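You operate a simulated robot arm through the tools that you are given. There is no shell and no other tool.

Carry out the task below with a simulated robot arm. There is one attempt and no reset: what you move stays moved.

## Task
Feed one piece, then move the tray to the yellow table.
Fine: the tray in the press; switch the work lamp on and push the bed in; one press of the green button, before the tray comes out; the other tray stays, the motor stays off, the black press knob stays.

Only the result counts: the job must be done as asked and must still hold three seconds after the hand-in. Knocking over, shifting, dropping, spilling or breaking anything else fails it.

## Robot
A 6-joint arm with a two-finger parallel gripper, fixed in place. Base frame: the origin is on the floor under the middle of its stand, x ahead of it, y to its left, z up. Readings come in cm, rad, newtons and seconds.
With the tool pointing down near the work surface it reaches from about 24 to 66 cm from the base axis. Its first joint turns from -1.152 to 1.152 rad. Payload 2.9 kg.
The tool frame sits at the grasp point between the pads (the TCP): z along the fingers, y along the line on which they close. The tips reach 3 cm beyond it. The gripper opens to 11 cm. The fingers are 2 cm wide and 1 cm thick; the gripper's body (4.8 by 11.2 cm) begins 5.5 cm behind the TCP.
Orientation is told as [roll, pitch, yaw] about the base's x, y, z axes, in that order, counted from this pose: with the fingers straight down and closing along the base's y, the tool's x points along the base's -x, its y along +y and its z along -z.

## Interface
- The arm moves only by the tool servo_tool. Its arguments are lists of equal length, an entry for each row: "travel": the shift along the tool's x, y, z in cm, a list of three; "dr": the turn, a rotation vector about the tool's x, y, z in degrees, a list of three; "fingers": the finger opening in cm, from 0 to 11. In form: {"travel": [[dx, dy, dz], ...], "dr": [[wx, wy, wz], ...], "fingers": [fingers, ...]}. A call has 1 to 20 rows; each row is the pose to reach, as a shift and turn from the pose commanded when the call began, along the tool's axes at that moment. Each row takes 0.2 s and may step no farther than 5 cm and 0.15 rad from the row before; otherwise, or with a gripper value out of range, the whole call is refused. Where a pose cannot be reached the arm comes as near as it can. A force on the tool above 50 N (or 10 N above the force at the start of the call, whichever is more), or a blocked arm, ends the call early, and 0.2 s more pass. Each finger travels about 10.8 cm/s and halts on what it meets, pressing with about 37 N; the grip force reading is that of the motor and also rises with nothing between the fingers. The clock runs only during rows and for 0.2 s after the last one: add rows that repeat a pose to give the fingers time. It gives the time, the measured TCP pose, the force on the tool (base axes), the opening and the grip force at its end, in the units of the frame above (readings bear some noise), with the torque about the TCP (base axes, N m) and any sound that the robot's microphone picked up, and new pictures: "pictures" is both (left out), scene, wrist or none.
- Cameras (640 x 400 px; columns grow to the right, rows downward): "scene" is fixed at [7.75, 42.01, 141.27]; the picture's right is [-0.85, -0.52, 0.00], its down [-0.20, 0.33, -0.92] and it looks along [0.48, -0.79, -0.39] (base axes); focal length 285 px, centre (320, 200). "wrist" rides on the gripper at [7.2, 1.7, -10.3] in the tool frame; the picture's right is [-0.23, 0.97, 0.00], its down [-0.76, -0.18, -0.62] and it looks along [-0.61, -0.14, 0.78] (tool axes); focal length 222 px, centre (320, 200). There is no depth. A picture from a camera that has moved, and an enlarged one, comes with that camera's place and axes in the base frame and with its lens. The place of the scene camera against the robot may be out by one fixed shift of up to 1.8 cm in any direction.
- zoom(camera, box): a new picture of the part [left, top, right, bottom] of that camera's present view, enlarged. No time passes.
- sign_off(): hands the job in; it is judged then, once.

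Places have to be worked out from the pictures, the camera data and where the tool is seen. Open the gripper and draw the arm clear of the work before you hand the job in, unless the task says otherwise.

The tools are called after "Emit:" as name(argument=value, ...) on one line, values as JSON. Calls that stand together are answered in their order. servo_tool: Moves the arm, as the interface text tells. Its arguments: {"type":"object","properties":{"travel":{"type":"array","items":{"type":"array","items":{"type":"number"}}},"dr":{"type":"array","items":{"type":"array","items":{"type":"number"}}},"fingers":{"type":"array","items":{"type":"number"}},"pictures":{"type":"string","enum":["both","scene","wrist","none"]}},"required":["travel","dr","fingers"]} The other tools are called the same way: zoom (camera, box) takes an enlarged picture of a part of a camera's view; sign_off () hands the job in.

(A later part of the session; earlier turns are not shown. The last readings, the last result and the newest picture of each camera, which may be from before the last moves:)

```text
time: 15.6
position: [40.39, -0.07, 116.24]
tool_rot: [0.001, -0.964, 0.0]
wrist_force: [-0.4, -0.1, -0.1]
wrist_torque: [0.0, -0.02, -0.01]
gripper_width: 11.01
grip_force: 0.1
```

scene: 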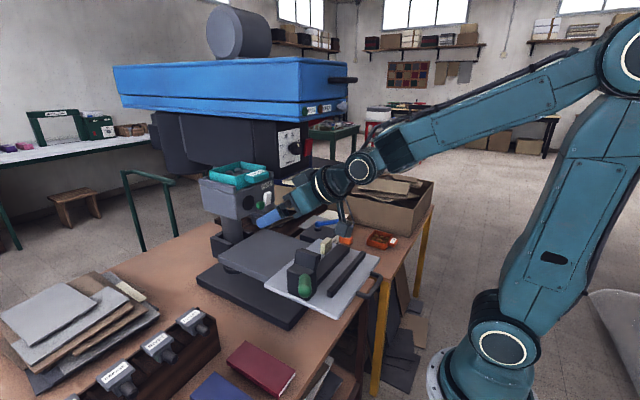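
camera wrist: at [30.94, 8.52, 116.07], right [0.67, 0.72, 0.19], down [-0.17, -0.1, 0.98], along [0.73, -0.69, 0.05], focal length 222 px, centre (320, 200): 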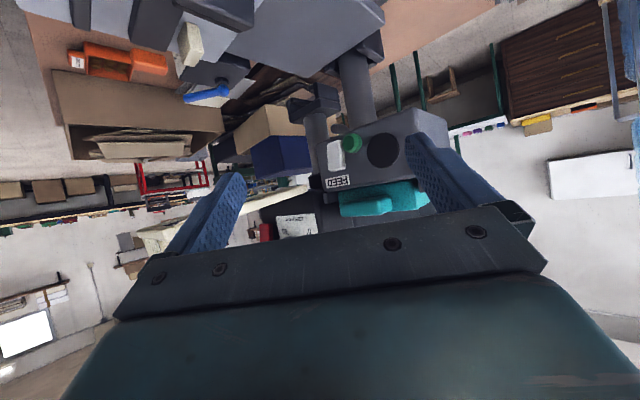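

Emit:
servo_tool(travel=[[-0.65, -0.8, 2.0], [-1.3, -1.6, 4.0], [-1.96, -2.4, 6.07], [-1.96, -2.4, 6.07]], dr=[[0, -3.3, 0], [0, -6.6, 0], [0, -9.8, 0], [0, -9.8, 0]], fingers=[11, 11, 11, 11], pictures="both")

Emit:
zoom(camera="scene", box=[220, 150, 340, 240])

Emit:
zoom(camera="wrist", box=[160, 60, 400, 220])

```text
time: 16.6
position: [46.53, -2.36, 114.32]
tool_rot: [0.004, -1.137, -0.003]
wrist_force: [-0.1, 0.8, 0.2]
wrist_torque: [0.01, 0.01, 0.02]
gripper_width: 10.97
grip_force: 0.1
camera wrist: at [33.98, -0.73, 111.96], right [0.1, 0.97, 0.21], down [-0.24, -0.18, 0.95], along [0.96, -0.14, 0.22], focal length 222 px, centre (320, 200)
```

scene: 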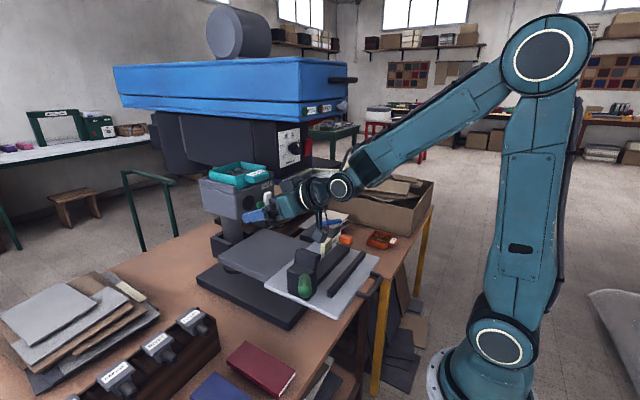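
wrist: 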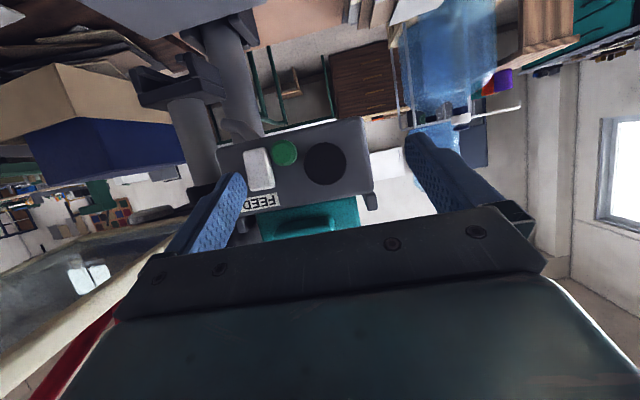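

```text
4.44 times, centred on (280, 195) of scene
camera zoom: at [7.75, 42.01, 141.27], right [-0.85, -0.52, 0.0], down [-0.2, 0.33, -0.92], along [0.48, -0.79, -0.39], focal length 1267 px, centre (498, 222)
```

zoom: 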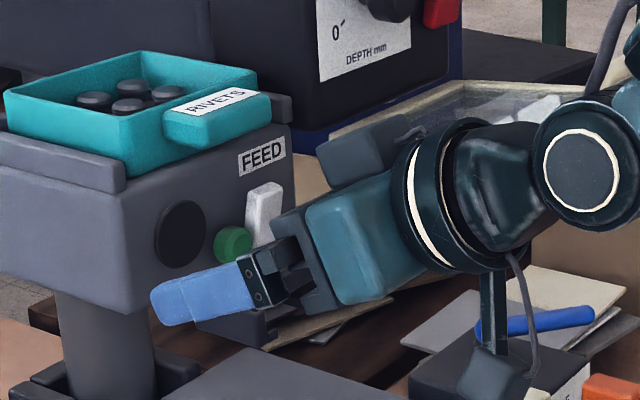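

```text
2.50 times, centred on (280, 140) of wrist
camera zoom: at [33.98, -0.73, 111.96], right [0.1, 0.97, 0.21], down [-0.24, -0.18, 0.95], along [0.96, -0.14, 0.22], focal length 555 px, centre (420, 350)
```

zoom: 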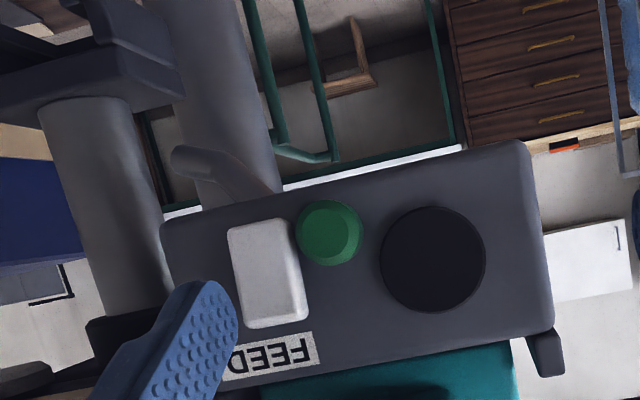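

The finger model matches the picture: the -y finger sits at y≈-8.4, lined up with the rocker's top end (z≈114). I advance in +x in small steps, watching the force.

Emit:
servo_tool(travel=[[-0.63, 0, 1.36], [-1.05, 0, 2.27], [-1.35, 0, 2.9], [-1.47, 0, 3.17]], dr=[[0, 0, 0], [0, 0, 0], [0, 0, 0], [0, 0, 0]], fingers=[11, 11, 11, 11], pictures="both")

Emit:
zoom(camera="scene", box=[240, 160, 300, 220])

Emit:
zoom(camera="wrist", box=[160, 60, 400, 220])

```text
time: 17.6
position: [49.66, -2.53, 114.32]
tool_rot: [0.001, -1.135, -0.005]
wrist_force: [-38.1, 3.4, 10.4]
wrist_torque: [-0.63, -0.19, -2.06]
gripper_width: 10.88
grip_force: 0.0
heard: click
camera wrist: at [37.12, -0.91, 112.02], right [0.1, 0.97, 0.21], down [-0.24, -0.18, 0.95], along [0.96, -0.14, 0.22], focal length 222 px, centre (320, 200)
```

scene: 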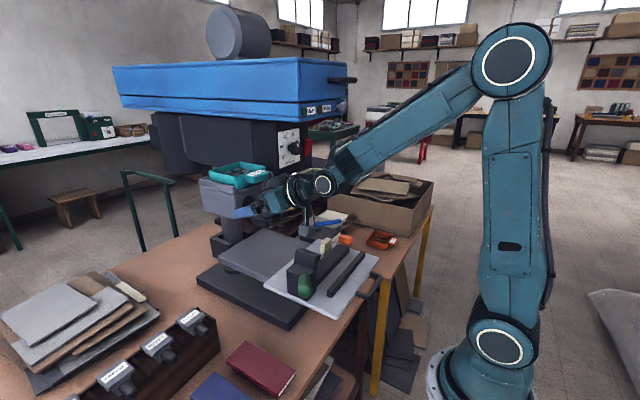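
wrist: 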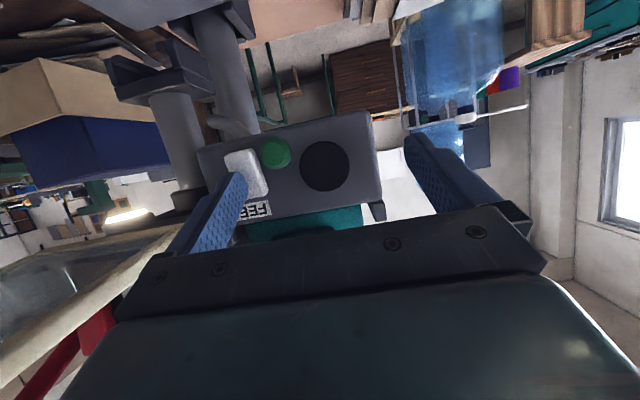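

```text
6.67 times, centred on (270, 190) of scene
camera zoom: at [7.61, 42.02, 141.27], right [-0.85, -0.52, 0.0], down [-0.2, 0.33, -0.92], along [0.48, -0.79, -0.39], focal length 1901 px, centre (653, 267)
```

zoom: 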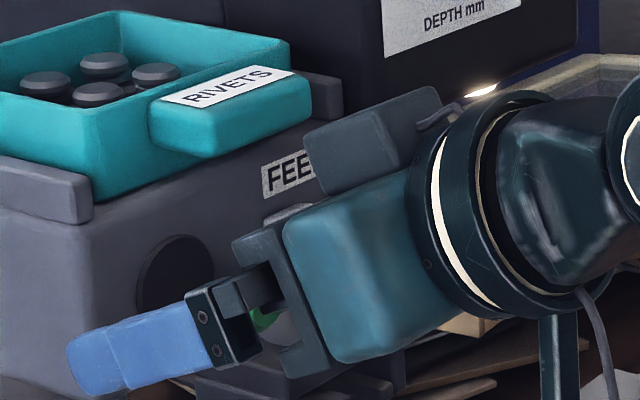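

```text
2.50 times, centred on (280, 140) of wrist
camera zoom: at [37.12, -0.91, 112.02], right [0.1, 0.97, 0.21], down [-0.24, -0.18, 0.95], along [0.96, -0.14, 0.22], focal length 555 px, centre (420, 350)
```

zoom: 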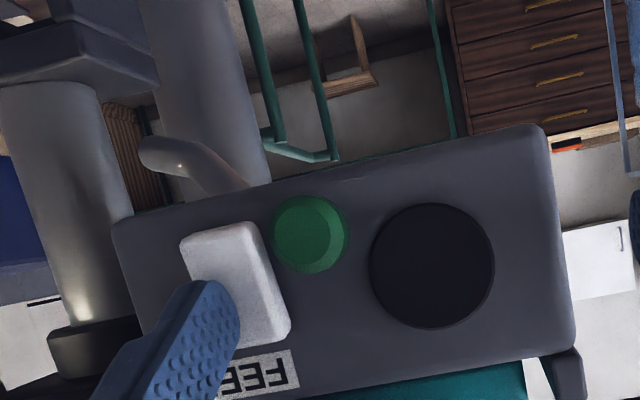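

A click was heard and a lamp now glows beneath the press panel, so the white rocker is the work lamp. I retreat straight back and verify the rocker stays on.

Emit:
servo_tool(travel=[[0.42, 0, -0.9], [1.05, 0, -2.27], [1.47, 0, -3.17], [2.1, 0, -4.5]], dr=[[0, 0, 0], [0, 0, 0], [0, 0, 0], [0, 0, 0]], fingers=[11, 11, 11, 11], pictures="both")

Emit:
zoom(camera="scene", box=[240, 160, 330, 220])

Emit:
zoom(camera="wrist", box=[40, 80, 360, 260])

```text
time: 18.6
position: [44.8, -2.54, 114.36]
tool_rot: [0.004, -1.136, -0.004]
wrist_force: [-0.4, -0.2, 0.4]
wrist_torque: [-0.01, 0.04, 0.02]
gripper_width: 11.0
grip_force: 0.1
camera wrist: at [32.38, -0.89, 112.04], right [0.1, 0.97, 0.21], down [-0.24, -0.18, 0.95], along [0.96, -0.14, 0.22], focal length 222 px, centre (320, 200)
```

scene: 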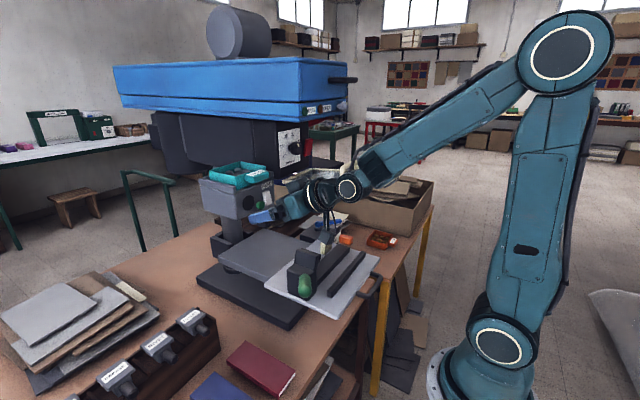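
wrist: 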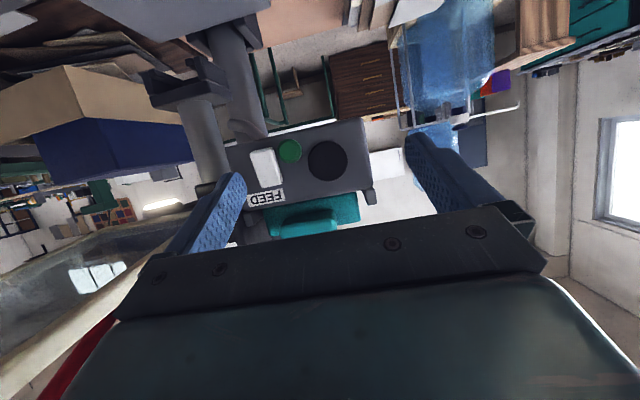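

```text
6.67 times, centred on (285, 190) of scene
camera zoom: at [7.75, 42.01, 141.27], right [-0.85, -0.52, 0.0], down [-0.2, 0.33, -0.92], along [0.48, -0.79, -0.39], focal length 1901 px, centre (553, 267)
```

zoom: 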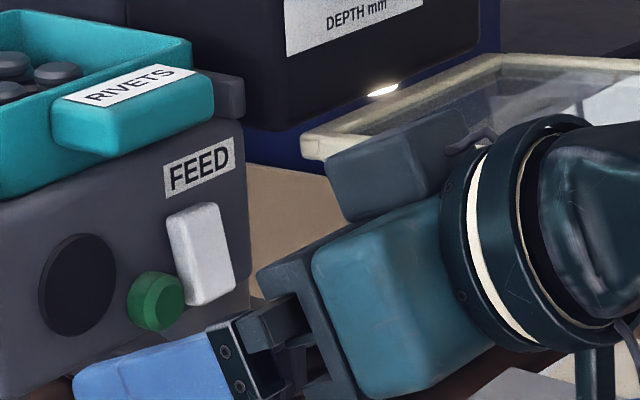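

```text
2.00 times, centred on (200, 170) of wrist
camera zoom: at [32.38, -0.89, 112.04], right [0.1, 0.97, 0.21], down [-0.24, -0.18, 0.95], along [0.96, -0.14, 0.22], focal length 444 px, centre (560, 260)
```

zoom: 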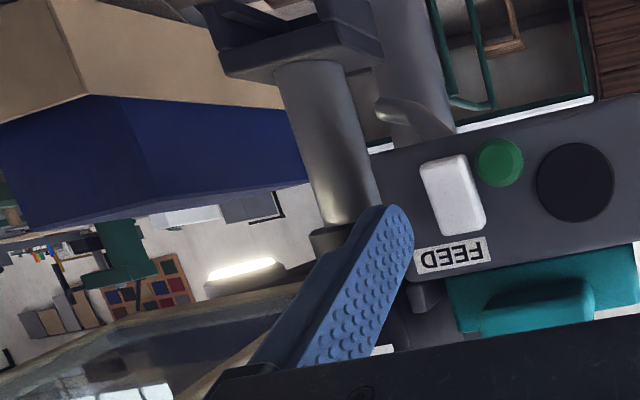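

The lamp is on and the rocker has flipped. Next is the bed, so I retreat along my earlier path to the safe pose in front of the press.

Emit:
servo_tool(travel=[[0.13, 1.15, -2.42], [0.26, 2.3, -4.84], [-0.7, 1.7, -6.8], [-1.7, 1.1, -8.7], [-2.6, 0.5, -10.6], [-3.6, -0.2, -12.5], [-4.6, -0.8, -14.4], [-5.5, -1.4, -16.3], [-6.5, -2, -18.3], [-7.47, -2.6, -20.2]], dr=[[0, 5, 0], [0, 10, 0], [0, 17, 0], [0, 24, 0], [0, 31, 0], [0, 38, 0], [0, 45, 0], [0, 52, 0], [0, 59, 0], [0, 65.1, 0]], fingers=[11, 11, 11, 11, 11, 11, 11, 11, 11, 11], pictures="none")

```text
time: 20.8
position: [29.88, -5.34, 129.67]
tool_rot: [0.001, 0.003, 0.0]
wrist_force: [-0.2, -0.4, 0.8]
wrist_torque: [0.02, -0.04, 0.04]
gripper_width: 11.01
grip_force: 0.1
out of reach, approached as far as the arm can: row 9
```

Emit:
servo_tool(travel=[[1.5, -2, 2], [3, -4, 4.5], [4.9, -6, 7], [4.9, -8.5, 10], [4.9, -11, 13], [4.9, -13, 16], [4.9, -14.7, 19], [4.9, -14.7, 21.7]], dr=[[0, 0, 0], [0, 0, 0], [0, 0, 0], [0, 0, 0], [0, 0, 0], [0, 0, 0], [0, 0, 0], [0, 0, 0]], fingers=[9, 7, 5, 3, 1, 0, 0, 0], pictures="both")

Emit:
zoom(camera="scene", box=[200, 180, 420, 340])

Emit:
zoom(camera="wrist", box=[160, 0, 480, 200])

```text
time: 22.6
position: [24.9, -19.9, 107.77]
tool_rot: [0.001, 0.001, 0.0]
wrist_force: [-0.4, 0.0, 0.1]
wrist_torque: [-0.01, 0.02, -0.02]
gripper_width: 0.0
grip_force: 36.7
camera wrist: at [17.52, -18.16, 118.06], right [0.23, 0.97, 0.0], down [0.76, -0.18, 0.62], along [0.61, -0.14, -0.78], focal length 222 px, centre (320, 200)
```

scene: 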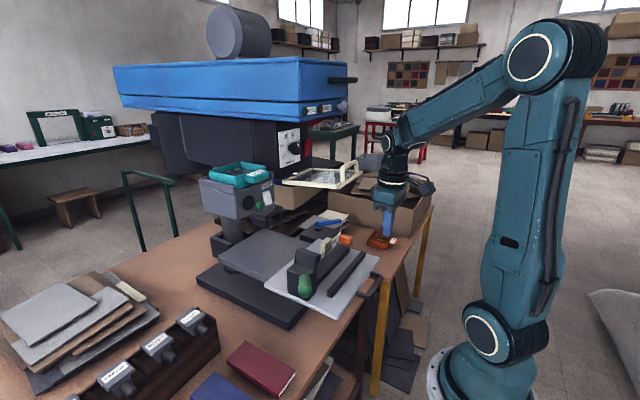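
wrist: 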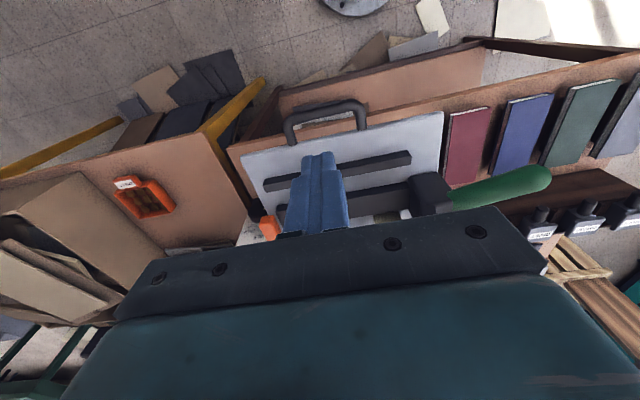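

```text
2.50 times, centred on (310, 260) of scene
camera zoom: at [7.75, 42.01, 141.27], right [-0.85, -0.52, 0.0], down [-0.2, 0.33, -0.92], along [0.48, -0.79, -0.39], focal length 713 px, centre (345, 50)
```

zoom: 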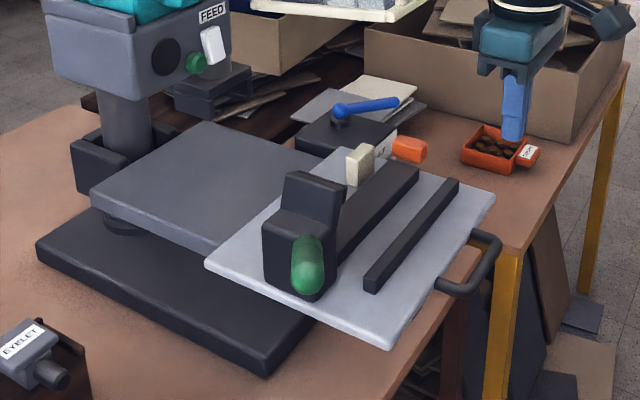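

```text
2.00 times, centred on (320, 100) of wrist
camera zoom: at [17.52, -18.16, 118.06], right [0.23, 0.97, 0.0], down [0.76, -0.18, 0.62], along [0.61, -0.14, -0.78], focal length 444 px, centre (320, 400)
```

zoom: 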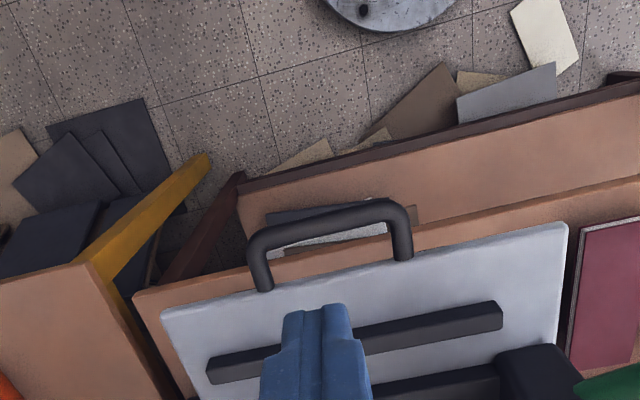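

The bed handle's outer bar is at about x≈26.7, y -25..-15, z≈86. I move back a little and descend with closed fingers in front of the bar.

Emit:
servo_tool(travel=[[1.0, 0, 4], [1.7, 0, 8], [1.7, 0, 12], [1.7, 0, 16], [1.7, 0, 20], [1.7, 0, 22.5]], dr=[[0, 0, 0], [0, 0, 0], [0, 0, 0], [0, 0, 0], [0, 0, 0], [0, 0, 0]], fingers=[0, 0, 0, 0, 0, 0], pictures="both")

Emit:
zoom(camera="scene", box=[320, 200, 440, 320])

Emit:
zoom(camera="wrist", box=[200, 60, 440, 210])

```text
time: 24.0
position: [23.17, -19.9, 85.27]
tool_rot: [0.001, 0.0, 0.0]
wrist_force: [-0.5, 0.2, 0.3]
wrist_torque: [0.03, -0.01, 0.01]
gripper_width: 0.0
grip_force: 37.6
camera wrist: at [15.8, -18.21, 95.55], right [0.23, 0.97, 0.0], down [0.76, -0.18, 0.62], along [0.61, -0.14, -0.78], focal length 222 px, centre (320, 200)
```

scene: 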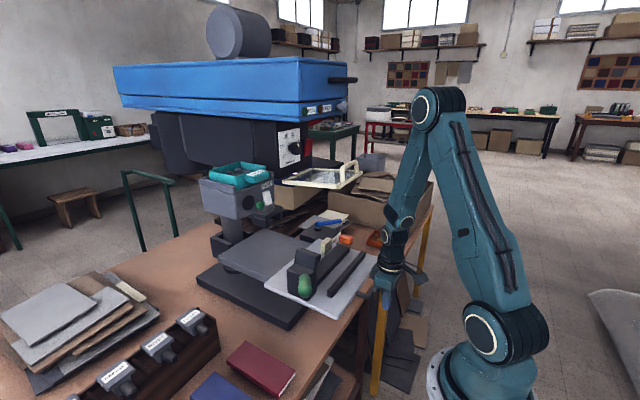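
wrist: 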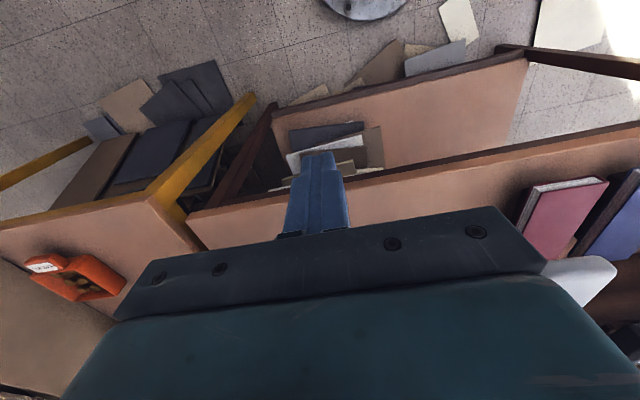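

```text
3.33 times, centred on (380, 260) of scene
camera zoom: at [7.75, 42.01, 141.27], right [-0.85, -0.52, 0.0], down [-0.2, 0.33, -0.92], along [0.48, -0.79, -0.39], focal length 950 px, centre (120, 0)
```

zoom: 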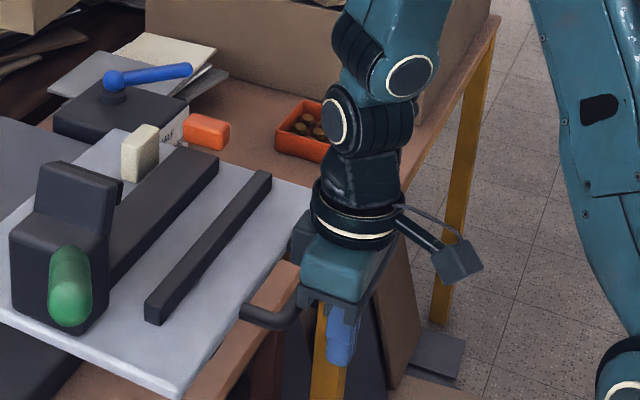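

```text
2.67 times, centred on (320, 135) of wrist
camera zoom: at [15.8, -18.21, 95.55], right [0.23, 0.97, 0.0], down [0.76, -0.18, 0.62], along [0.61, -0.14, -0.78], focal length 592 px, centre (320, 373)
```

zoom: 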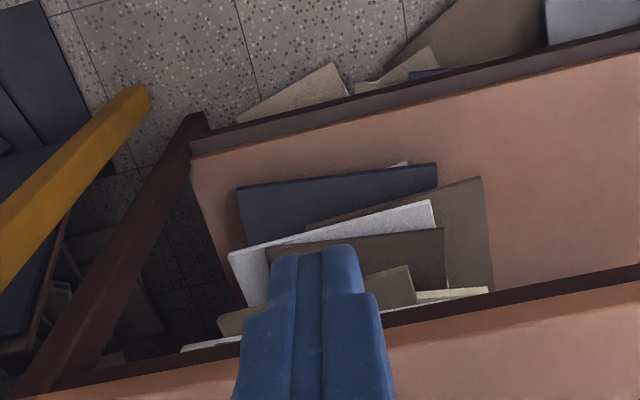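

The handle bar looks nearer z≈88, so I raise slightly and push gently forward to find contact.

Emit:
servo_tool(travel=[[0, 0, -1.7], [-1.0, 0, -1.7], [-2.0, 0, -1.7], [-3.0, 0, -1.7], [-4.0, 0, -1.7], [-5.0, 0, -1.7]], dr=[[0, 0, 0], [0, 0, 0], [0, 0, 0], [0, 0, 0], [0, 0, 0], [0, 0, 0]], fingers=[0, 0, 0, 0, 0, 0], pictures="both")

Emit:
zoom(camera="scene", box=[200, 180, 420, 340])

```text
time: 25.4
position: [28.24, -19.77, 86.99]
tool_rot: [0.003, 0.0, 0.0]
wrist_force: [-1.3, -0.7, 1.1]
wrist_torque: [0.0, -0.04, -0.02]
gripper_width: 0.0
grip_force: 37.0
camera wrist: at [20.91, -18.13, 97.32], right [0.23, 0.97, 0.0], down [0.76, -0.18, 0.62], along [0.61, -0.14, -0.78], focal length 222 px, centre (320, 200)
```

scene: 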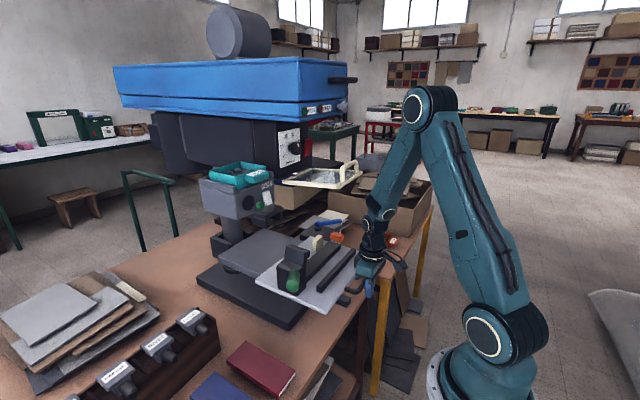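
wrist: 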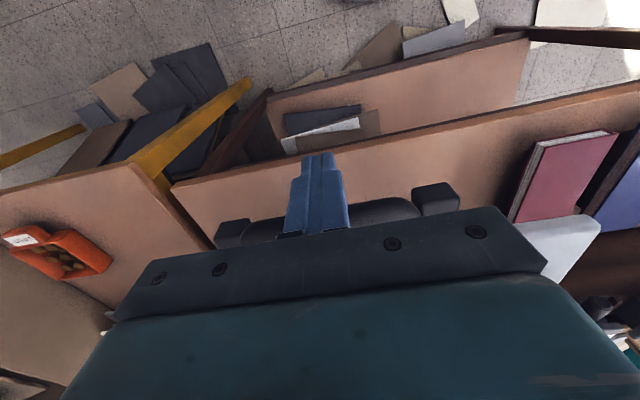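

```text
2.50 times, centred on (310, 260) of scene
camera zoom: at [7.75, 42.01, 141.27], right [-0.85, -0.52, 0.0], down [-0.2, 0.33, -0.92], along [0.48, -0.79, -0.39], focal length 713 px, centre (345, 50)
```

zoom: 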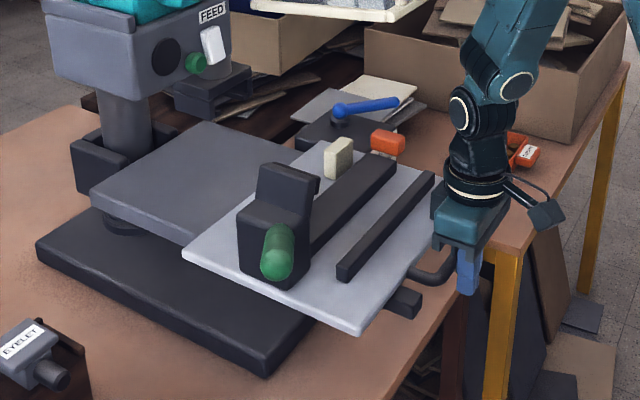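

The bed slides easily (it has moved about 3 cm, force ~1 N). I keep pushing, leaning the tool back progressively so the wrist stays clear of the guard.

Emit:
servo_tool(travel=[[-1, 0, 0], [-2, 0, 0], [-3, 0, 0], [-4, 0, 0], [-5, 0, 0], [-6, 0, 0], [-7, 0, 0], [-8, 0, 0]], dr=[[0, -4, 0], [0, -8, 0], [0, -12, 0], [0, -16, 0], [0, -20, 0], [0, -24, 0], [0, -28, 0], [0, -32, 0]], fingers=[0, 0, 0, 0, 0, 0, 0, 0], pictures="both")

Emit:
zoom(camera="scene", box=[200, 180, 420, 340])

```text
time: 27.2
position: [36.13, -19.82, 87.14]
tool_rot: [0.001, -0.559, -0.002]
wrist_force: [-1.6, 0.0, -2.2]
wrist_torque: [0.02, -0.01, -0.03]
gripper_width: 0.01
grip_force: 37.1
camera wrist: at [24.51, -18.19, 91.95], right [0.19, 0.97, 0.12], down [0.32, -0.18, 0.93], along [0.93, -0.14, -0.34], focal length 222 px, centre (320, 200)
```

scene: 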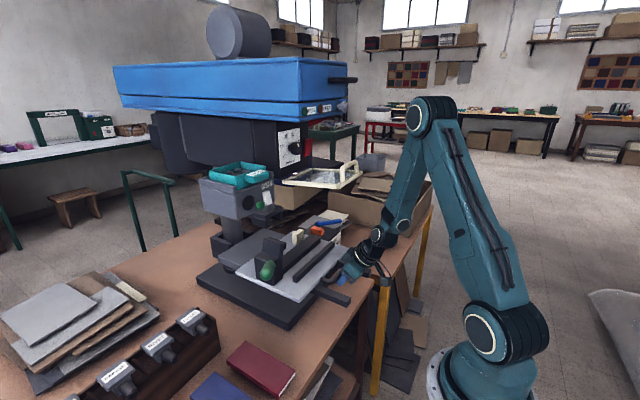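
wrist: 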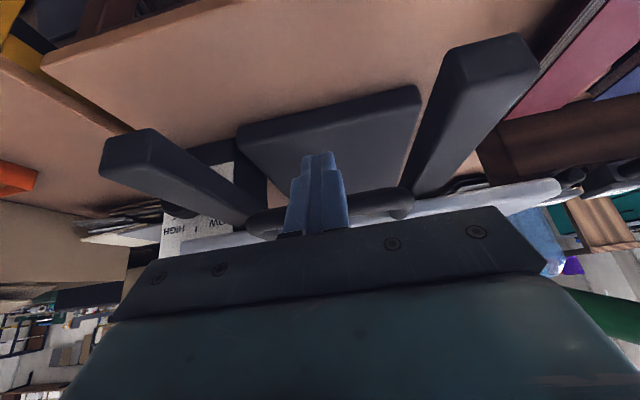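

```text
2.50 times, centred on (310, 260) of scene
camera zoom: at [7.75, 42.01, 141.27], right [-0.85, -0.52, 0.0], down [-0.2, 0.33, -0.92], along [0.48, -0.79, -0.39], focal length 713 px, centre (345, 50)
```

zoom: 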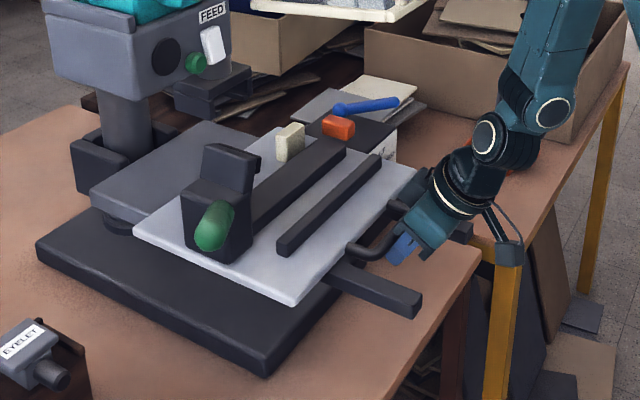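

The bed is moving steadily inward. I continue, keeping the tilt near 40° at most, until it meets its stop.

Emit:
servo_tool(travel=[[-0.85, 0, 0.53], [-1.7, 0, 1.06], [-2.54, 0, 1.59], [-3.39, 0, 2.12], [-4.24, 0, 2.65], [-5.09, 0, 3.18]], dr=[[0, -1.5, 0], [0, -3, 0], [0, -4.5, 0], [0, -6, 0], [0, -7, 0], [0, -8, 0]], fingers=[0, 0, 0, 0, 0, 0], pictures="both")

Emit:
zoom(camera="scene", box=[200, 180, 420, 340])

```text
time: 28.6
position: [42.12, -19.73, 87.16]
tool_rot: [0.002, -0.699, -0.003]
wrist_force: [-2.6, 0.0, 0.2]
wrist_torque: [0.03, 0.0, -0.04]
gripper_width: 0.0
grip_force: 36.6
camera wrist: at [29.99, -18.19, 90.34], right [0.17, 0.97, 0.15], down [0.18, -0.18, 0.97], along [0.97, -0.14, -0.21], focal length 222 px, centre (320, 200)
```

scene: 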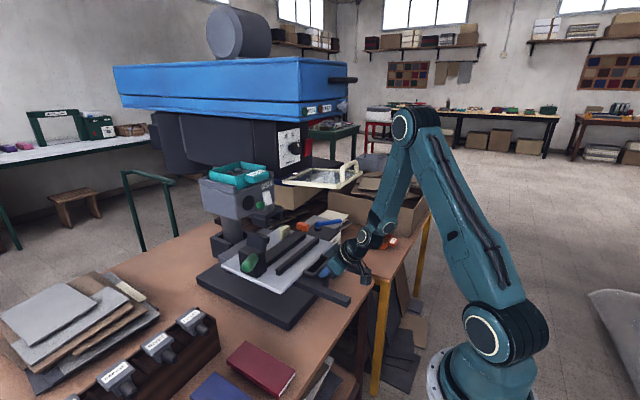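
wrist: 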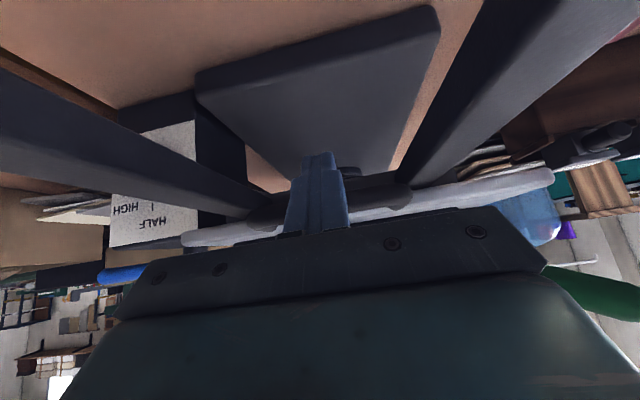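

```text
2.50 times, centred on (310, 260) of scene
camera zoom: at [7.75, 42.01, 141.27], right [-0.85, -0.52, 0.0], down [-0.2, 0.33, -0.92], along [0.48, -0.79, -0.39], focal length 713 px, centre (345, 50)
```

zoom: 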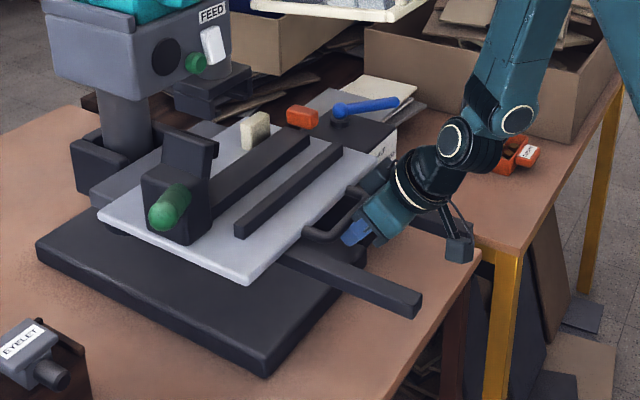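

The bed has moved about 17 cm and still slides freely. I continue in 1 cm steps with a bit more lean, watching for the stop.

Emit:
servo_tool(travel=[[-0.87, 0, 0.52], [-1.74, 0, 1.04], [-2.6, 0, 1.56], [-3.47, 0, 2.08]], dr=[[0, -2.5, 0], [0, -5, 0], [0, -7.5, 0], [0, -10, 0]], fingers=[0, 0, 0, 0], pictures="both")

Emit:
zoom(camera="scene", box=[200, 180, 420, 340])

```text
time: 29.6
position: [46.17, -19.92, 87.77]
tool_rot: [0.002, -0.874, -0.003]
wrist_force: [-2.0, 0.0, -4.6]
wrist_torque: [0.07, 0.12, 0.03]
gripper_width: 0.0
grip_force: 36.8
camera wrist: at [33.57, -18.23, 88.76], right [0.15, 0.97, 0.18], down [0.01, -0.18, 0.98], along [0.99, -0.14, -0.04], focal length 222 px, centre (320, 200)
```

scene: 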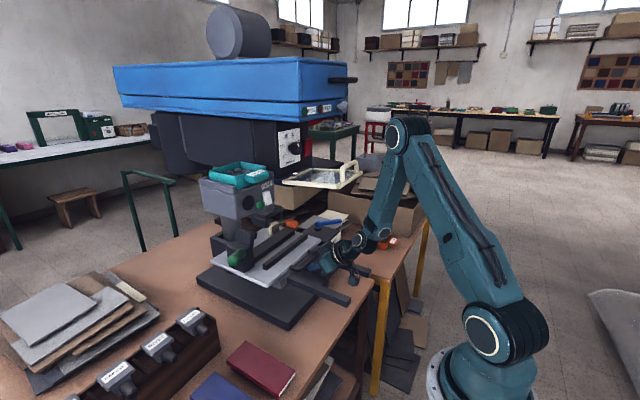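
wrist: 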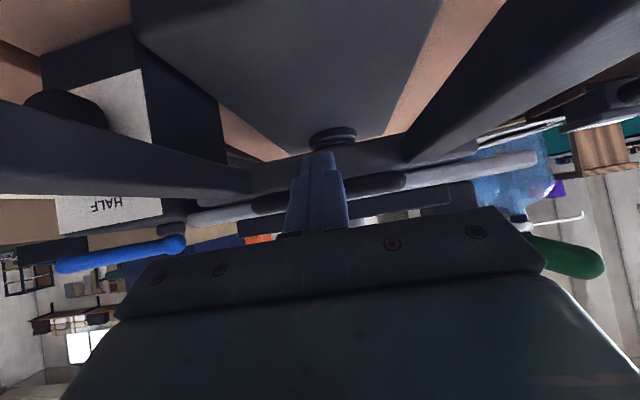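

```text
2.50 times, centred on (310, 260) of scene
camera zoom: at [7.76, 42.01, 141.27], right [-0.85, -0.52, 0.0], down [-0.2, 0.33, -0.92], along [0.48, -0.79, -0.39], focal length 713 px, centre (345, 50)
```

zoom: 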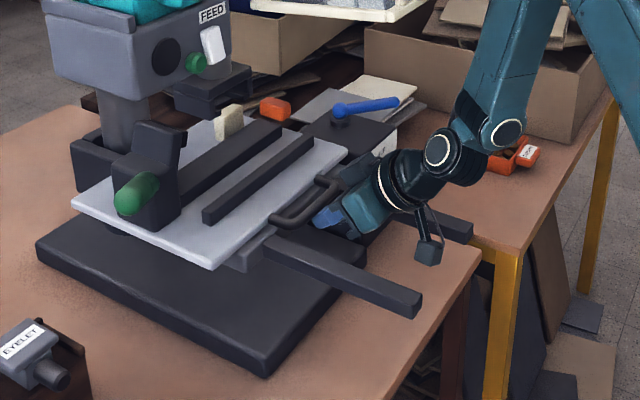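

Still free at about 21 cm of travel, and the far edge is now approaching the column holder. I push on in smaller steps to feel for the end stop.

Emit:
servo_tool(travel=[[-0.32, 0, 0.38], [-0.64, 0, 0.77], [-0.96, 0, 1.15], [-1.28, 0, 1.53]], dr=[[0, 0, 0], [0, 0, 0], [0, 0, 0], [0, 0, 0]], fingers=[0, 0, 0, 0], pictures="both")

Emit:
zoom(camera="scene", box=[200, 180, 420, 340])

```text
time: 30.5
position: [47.04, -19.62, 86.94]
tool_rot: [0.01, -0.846, -0.007]
wrist_force: [-0.5, 0.9, -0.8]
wrist_torque: [-0.01, 0.0, -0.03]
gripper_width: 0.0
grip_force: 36.8
stopped in row 4: the force on the tool passed its limit at 52 N (the readings are from after the stop); the commanded pose is now the measured one
camera wrist: at [34.54, -18.01, 88.39], right [0.15, 0.97, 0.18], down [0.04, -0.18, 0.98], along [0.99, -0.14, -0.07], focal length 222 px, centre (320, 200)
```

scene: 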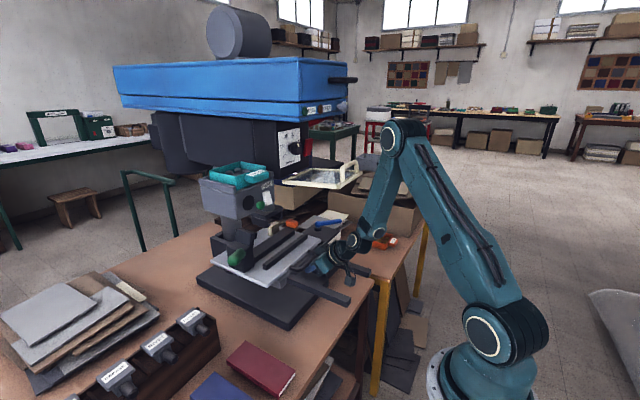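
wrist: 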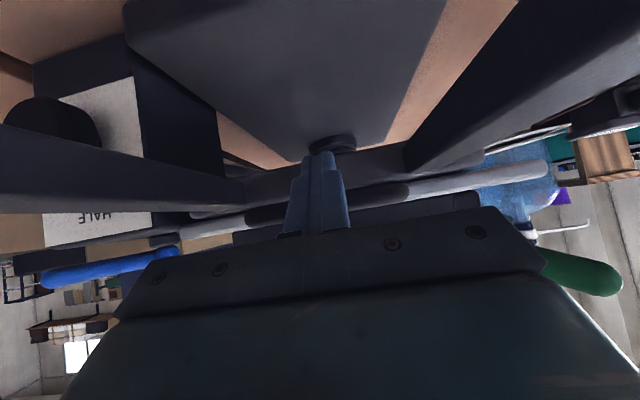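

```text
2.50 times, centred on (310, 260) of scene
camera zoom: at [7.75, 42.01, 141.27], right [-0.85, -0.52, 0.0], down [-0.2, 0.33, -0.92], along [0.48, -0.79, -0.39], focal length 713 px, centre (345, 50)
```

zoom: 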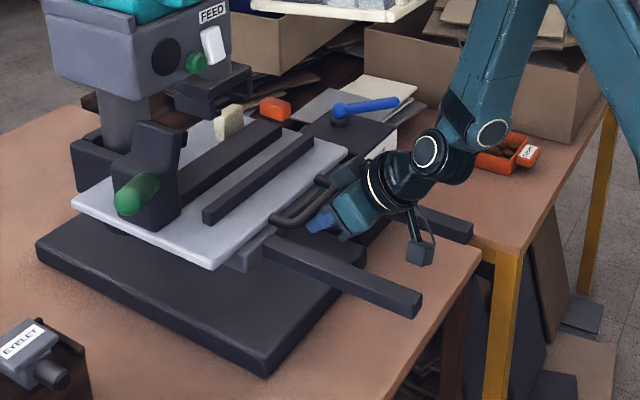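

The force limit tripped and the bed did not move in this last push, so it appears to be at its stop — though a fingertip touching the slab under the bed could give the same reading. I back off slightly and look closely.

Emit:
servo_tool(travel=[[1.3, 0, -1.5], [2.0, 0, -3.0], [2.0, 0, -6.0], [1.5, 0, -9.0]], dr=[[0, 0, 0], [0, 4, 0], [0, 10, 0], [0, 16, 0]], fingers=[0, 0, 0, 0], pictures="both")

Emit:
zoom(camera="scene", box=[220, 200, 360, 300])

Emit:
zoom(camera="wrist", box=[140, 60, 500, 230])

```text
time: 31.5
position: [39.5, -19.68, 91.74]
tool_rot: [0.007, -0.563, -0.004]
wrist_force: [2.0, -0.2, -0.7]
wrist_torque: [-0.01, 0.04, 0.0]
gripper_width: 0.01
grip_force: 37.2
camera wrist: at [27.84, -17.97, 96.58], right [0.19, 0.97, 0.13], down [0.31, -0.18, 0.93], along [0.93, -0.14, -0.34], focal length 222 px, centre (320, 200)
```

scene: 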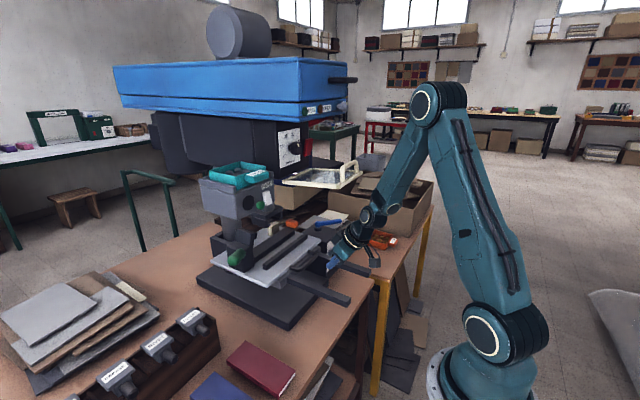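
wrist: 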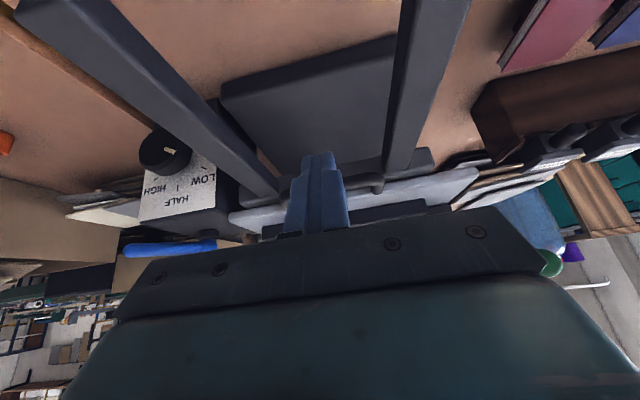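

```text
4.00 times, centred on (290, 250) of scene
camera zoom: at [7.75, 42.01, 141.26], right [-0.85, -0.52, 0.0], down [-0.2, 0.33, -0.92], along [0.48, -0.79, -0.39], focal length 1140 px, centre (440, 0)
```

zoom: 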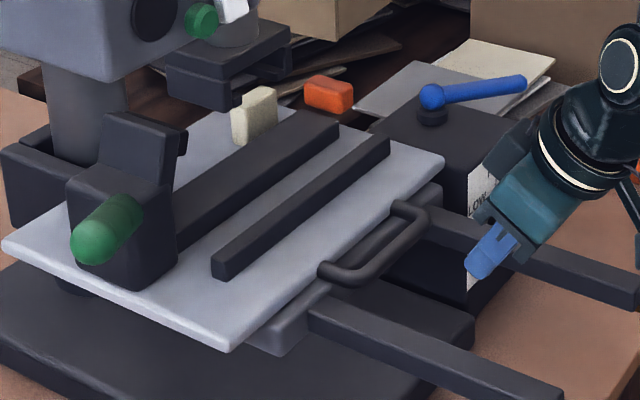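

```text
1.78 times, centred on (320, 145) of wrist
camera zoom: at [27.84, -17.97, 96.58], right [0.19, 0.97, 0.13], down [0.31, -0.18, 0.93], along [0.93, -0.14, -0.34], focal length 395 px, centre (320, 298)
```

zoom: 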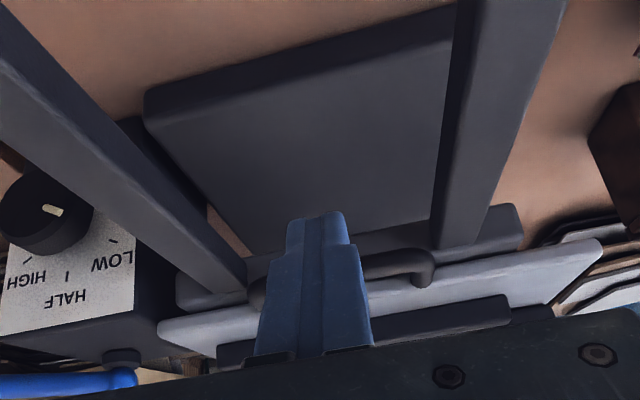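

The bed now overhangs the slab and sits against the column holder, and it didn't rebound. To be certain it is fully home, I give one more square push on the bar with the tip kept clear of the slab.

Emit:
servo_tool(travel=[[1.81, 0, 2.88], [-0.72, 0, 4.48], [-2.41, 0, 5.54], [-3.26, 0, 6.08], [-3.77, 0, 6.4], [-4.28, 0, 6.72], [-4.62, 0, 6.93]], dr=[[0, 0, 0], [0, 0, 0], [0, 0, 0], [0, 0, 0], [0, 0, 0], [0, 0, 0], [0, 0, 0]], fingers=[0, 0, 0, 0, 0, 0, 0], pictures="both")

Emit:
zoom(camera="scene", box=[220, 200, 360, 300])

```text
time: 33.1
position: [46.52, -19.59, 88.23]
tool_rot: [0.01, -0.55, -0.008]
wrist_force: [-33.2, -1.1, -5.2]
wrist_torque: [0.12, 0.29, 0.08]
gripper_width: 0.0
grip_force: 37.4
camera wrist: at [34.92, -17.98, 93.15], right [0.2, 0.97, 0.13], down [0.32, -0.19, 0.93], along [0.93, -0.14, -0.35], focal length 222 px, centre (320, 200)
```

scene: 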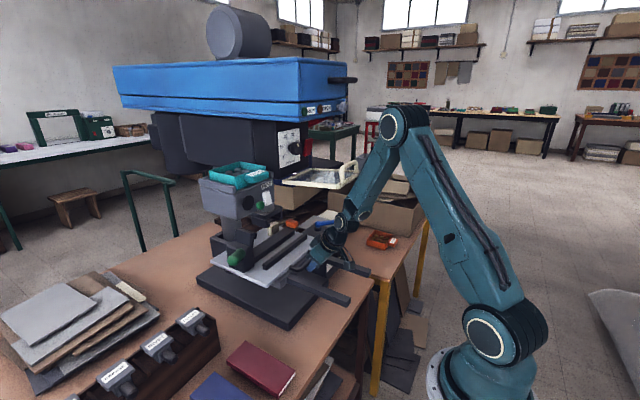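
wrist: 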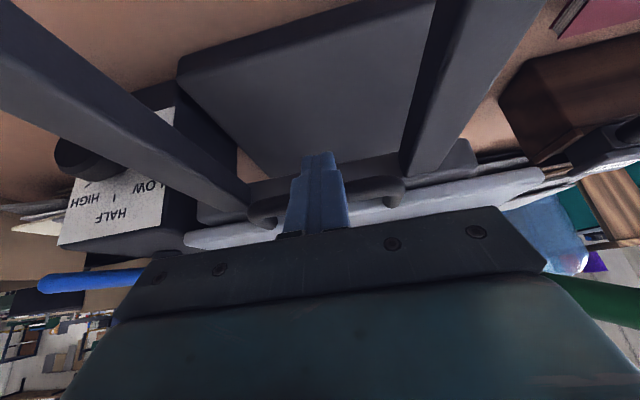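

```text
4.00 times, centred on (290, 250) of scene
camera zoom: at [7.68, 42.0, 141.27], right [-0.85, -0.52, 0.0], down [-0.2, 0.33, -0.92], along [0.48, -0.79, -0.39], focal length 1140 px, centre (440, 0)
```

zoom: 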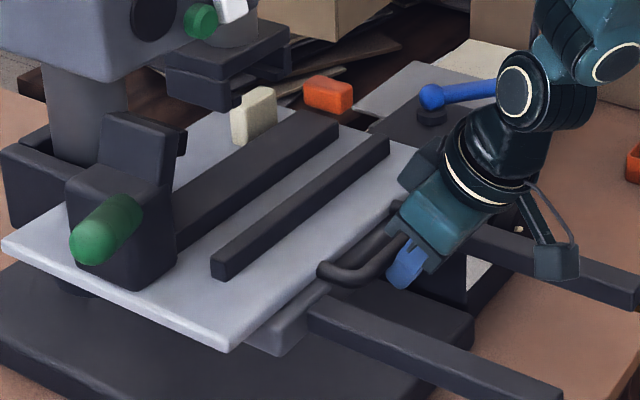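

There's 33 N on the bar and no further movement, so the bed is fully in. Now I retreat, rise clear of the guard, and open the fingers for the green button.

Emit:
servo_tool(travel=[[2.98, 0, -1.83], [5.45, 0, -4.51], [7.38, 0, -8.05], [9.33, 0, -11.58], [9.89, 0, -15.44], [8.65, 0, -19.38], [6.55, 0, -23.37], [4.19, 0.5, -27.2], [1.84, 2, -31.04], [-0.5, 4, -34.9], [-3.11, 6, -38.56], [-5.9, 8, -42.14], [-7.2, 11, -44.27], [-7.2, 14.5, -44.27]], dr=[[0, 0, 0], [0, 2, 0], [0, 7, 0], [0, 14, 0], [0, 22, 0], [0, 29, 0], [0, 31.5, 0], [0, 31.5, 0], [0, 31.5, 0], [0, 31.5, 0], [0, 31.5, 0], [0, 31.5, 0], [0, 31.5, 0], [0, 31.5, 0]], fingers=[0, 0, 0, 0, 0, 0, 0, 0, 0, 2, 5, 8, 11, 11], pictures="both")

```text
time: 36.1
position: [29.34, -5.28, 129.94]
tool_rot: [0.005, -0.018, -0.001]
wrist_force: [0.4, 0.2, -0.4]
wrist_torque: [0.0, 0.0, 0.0]
gripper_width: 11.01
grip_force: 0.1
camera wrist: at [21.84, -3.65, 140.04], right [0.23, 0.97, 0.01], down [0.75, -0.18, 0.63], along [0.62, -0.14, -0.77], focal length 222 px, centre (320, 200)
```

scene: 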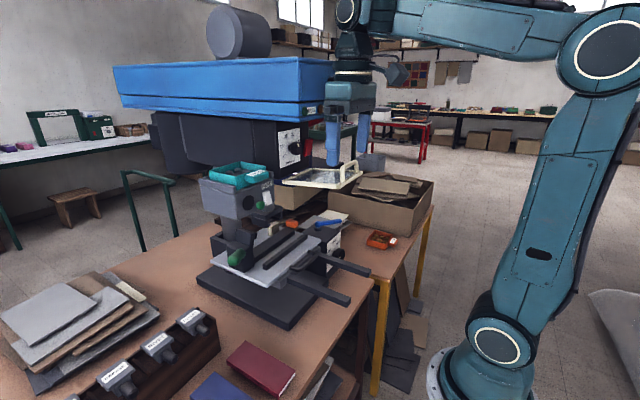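
wrist: 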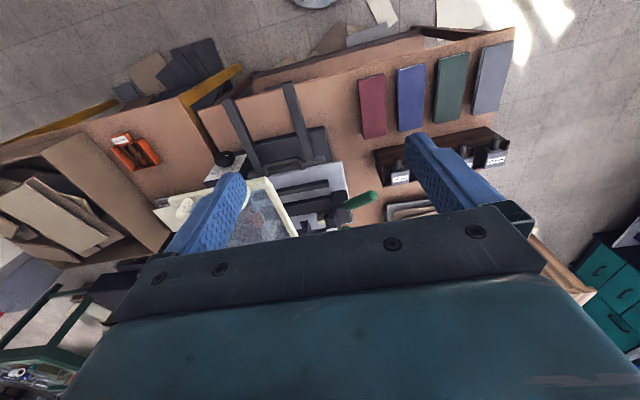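

The bed is in. Next I line up the -y finger with the green feed button (centre ≈ (53.4, -5.8, 111.7)) using the same approach as before.

Emit:
servo_tool(travel=[[-1.34, 0.66, 1.74], [-2.69, 1.33, 3.48], [-4.03, 1.99, 5.21], [-5.38, 2.65, 6.95], [-6.72, 3.31, 8.69], [-8.06, 3.98, 10.43], [-9.41, 4.64, 12.16], [-10.75, 5.3, 13.9], [-12.5, 5.4, 15.3], [-14.2, 5.5, 16.7], [-15.98, 5.55, 18.14], [-15.98, 5.55, 18.14]], dr=[[0, -6.75, 0], [0, -13.5, 0], [0, -20.25, 0], [0, -27, 0], [0, -33.75, 0], [0, -40.5, 0], [0, -47.25, 0], [0, -54, 0], [0, -57.5, 0], [0, -61, 0], [0, -64, 0], [0, -64, 0]], fingers=[11, 11, 11, 11, 11, 11, 11, 11, 11, 11, 11, 11], pictures="both")

Emit:
zoom(camera="wrist", box=[160, 60, 400, 220])

Emit:
zoom(camera="scene", box=[220, 150, 340, 240])

```text
time: 38.7
position: [45.64, 0.28, 112.0]
tool_rot: [0.013, -1.134, -0.013]
wrist_force: [0.1, -0.2, -0.6]
wrist_torque: [-0.05, -0.03, -0.03]
gripper_width: 10.99
grip_force: 0.0
out of reach, approached as far as the arm can: row 1
camera wrist: at [33.08, 1.89, 109.72], right [0.1, 0.97, 0.21], down [-0.24, -0.18, 0.95], along [0.97, -0.14, 0.22], focal length 222 px, centre (320, 200)
```

scene: 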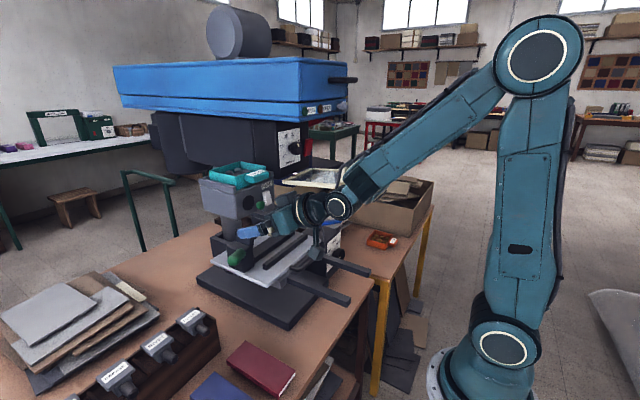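
wrist: 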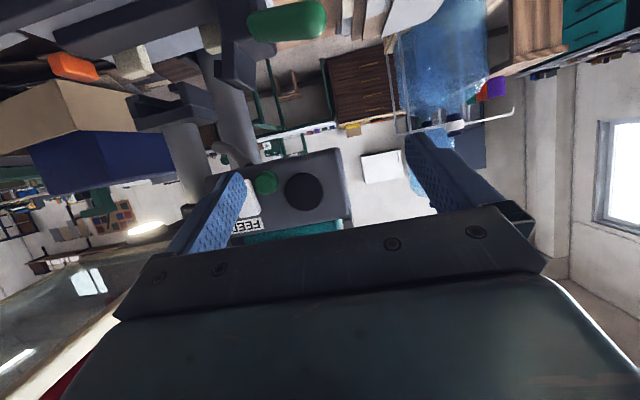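

```text
2.50 times, centred on (280, 140) of wrist
camera zoom: at [33.08, 1.89, 109.72], right [0.1, 0.97, 0.21], down [-0.24, -0.18, 0.95], along [0.97, -0.14, 0.22], focal length 555 px, centre (420, 350)
```

zoom: 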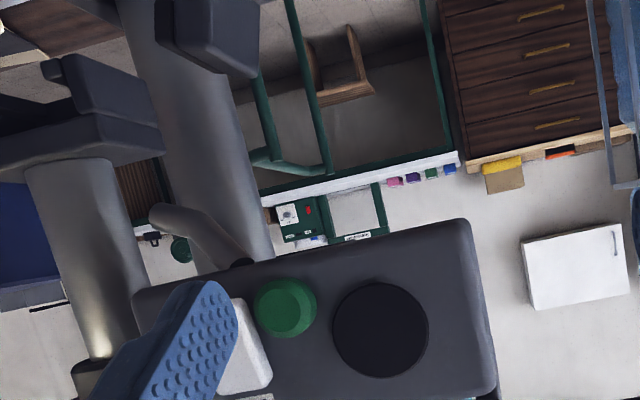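

```text
4.44 times, centred on (280, 195) of scene
camera zoom: at [7.75, 42.01, 141.27], right [-0.85, -0.52, 0.0], down [-0.2, 0.33, -0.92], along [0.48, -0.79, -0.39], focal length 1267 px, centre (498, 222)
```

zoom: 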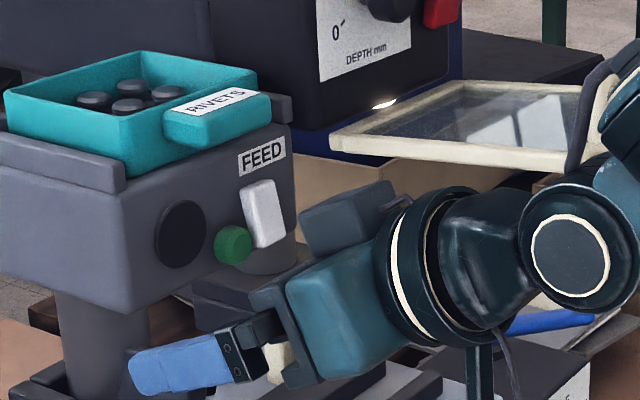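

The finger is aligned with the green button (y≈-5.7, contact corner z≈111.7) and clear of the white rocker. I press with small +x steps.

Emit:
servo_tool(travel=[[-0.845, 0, 1.81], [-1.4, 0, 3.0], [-1.606, 0, 3.44], [-1.775, 0, 3.81], [-1.9, 0, 4.08], [-2.03, 0, 4.35]], dr=[[0, 0, 0], [0, 0, 0], [0, 0, 0], [0, 0, 0], [0, 0, 0], [0, 0, 0]], fingers=[11, 11, 11, 11, 11, 11], pictures="wrist")

Emit:
zoom(camera="wrist", box=[160, 60, 400, 220])

```text
time: 40.1
position: [50.35, 0.08, 112.02]
tool_rot: [0.01, -1.13, -0.013]
wrist_force: [-22.7, -1.5, 2.2]
wrist_torque: [-0.17, 0.03, -1.4]
gripper_width: 10.99
grip_force: 0.0
heard: click
camera wrist: at [37.88, 1.83, 109.7], right [0.1, 0.97, 0.21], down [-0.24, -0.18, 0.95], along [0.97, -0.15, 0.21], focal length 222 px, centre (320, 200)
```

wrist: 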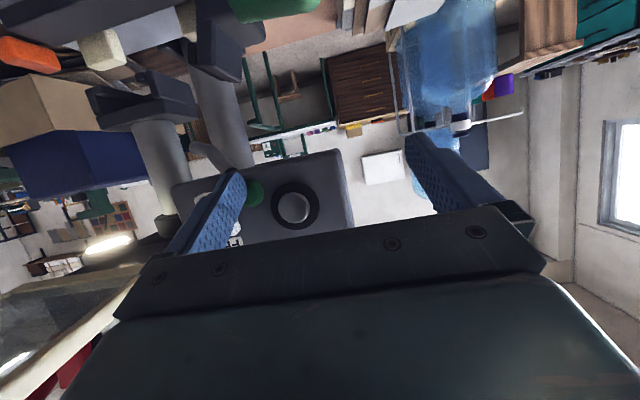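

```text
2.50 times, centred on (280, 140) of wrist
camera zoom: at [37.88, 1.83, 109.7], right [0.1, 0.97, 0.21], down [-0.24, -0.18, 0.95], along [0.97, -0.15, 0.21], focal length 555 px, centre (420, 350)
```

zoom: 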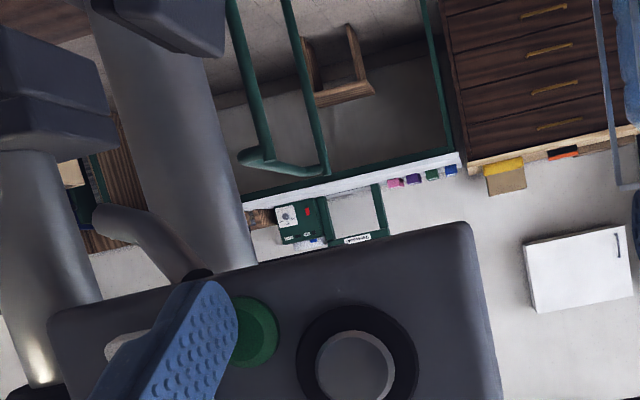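

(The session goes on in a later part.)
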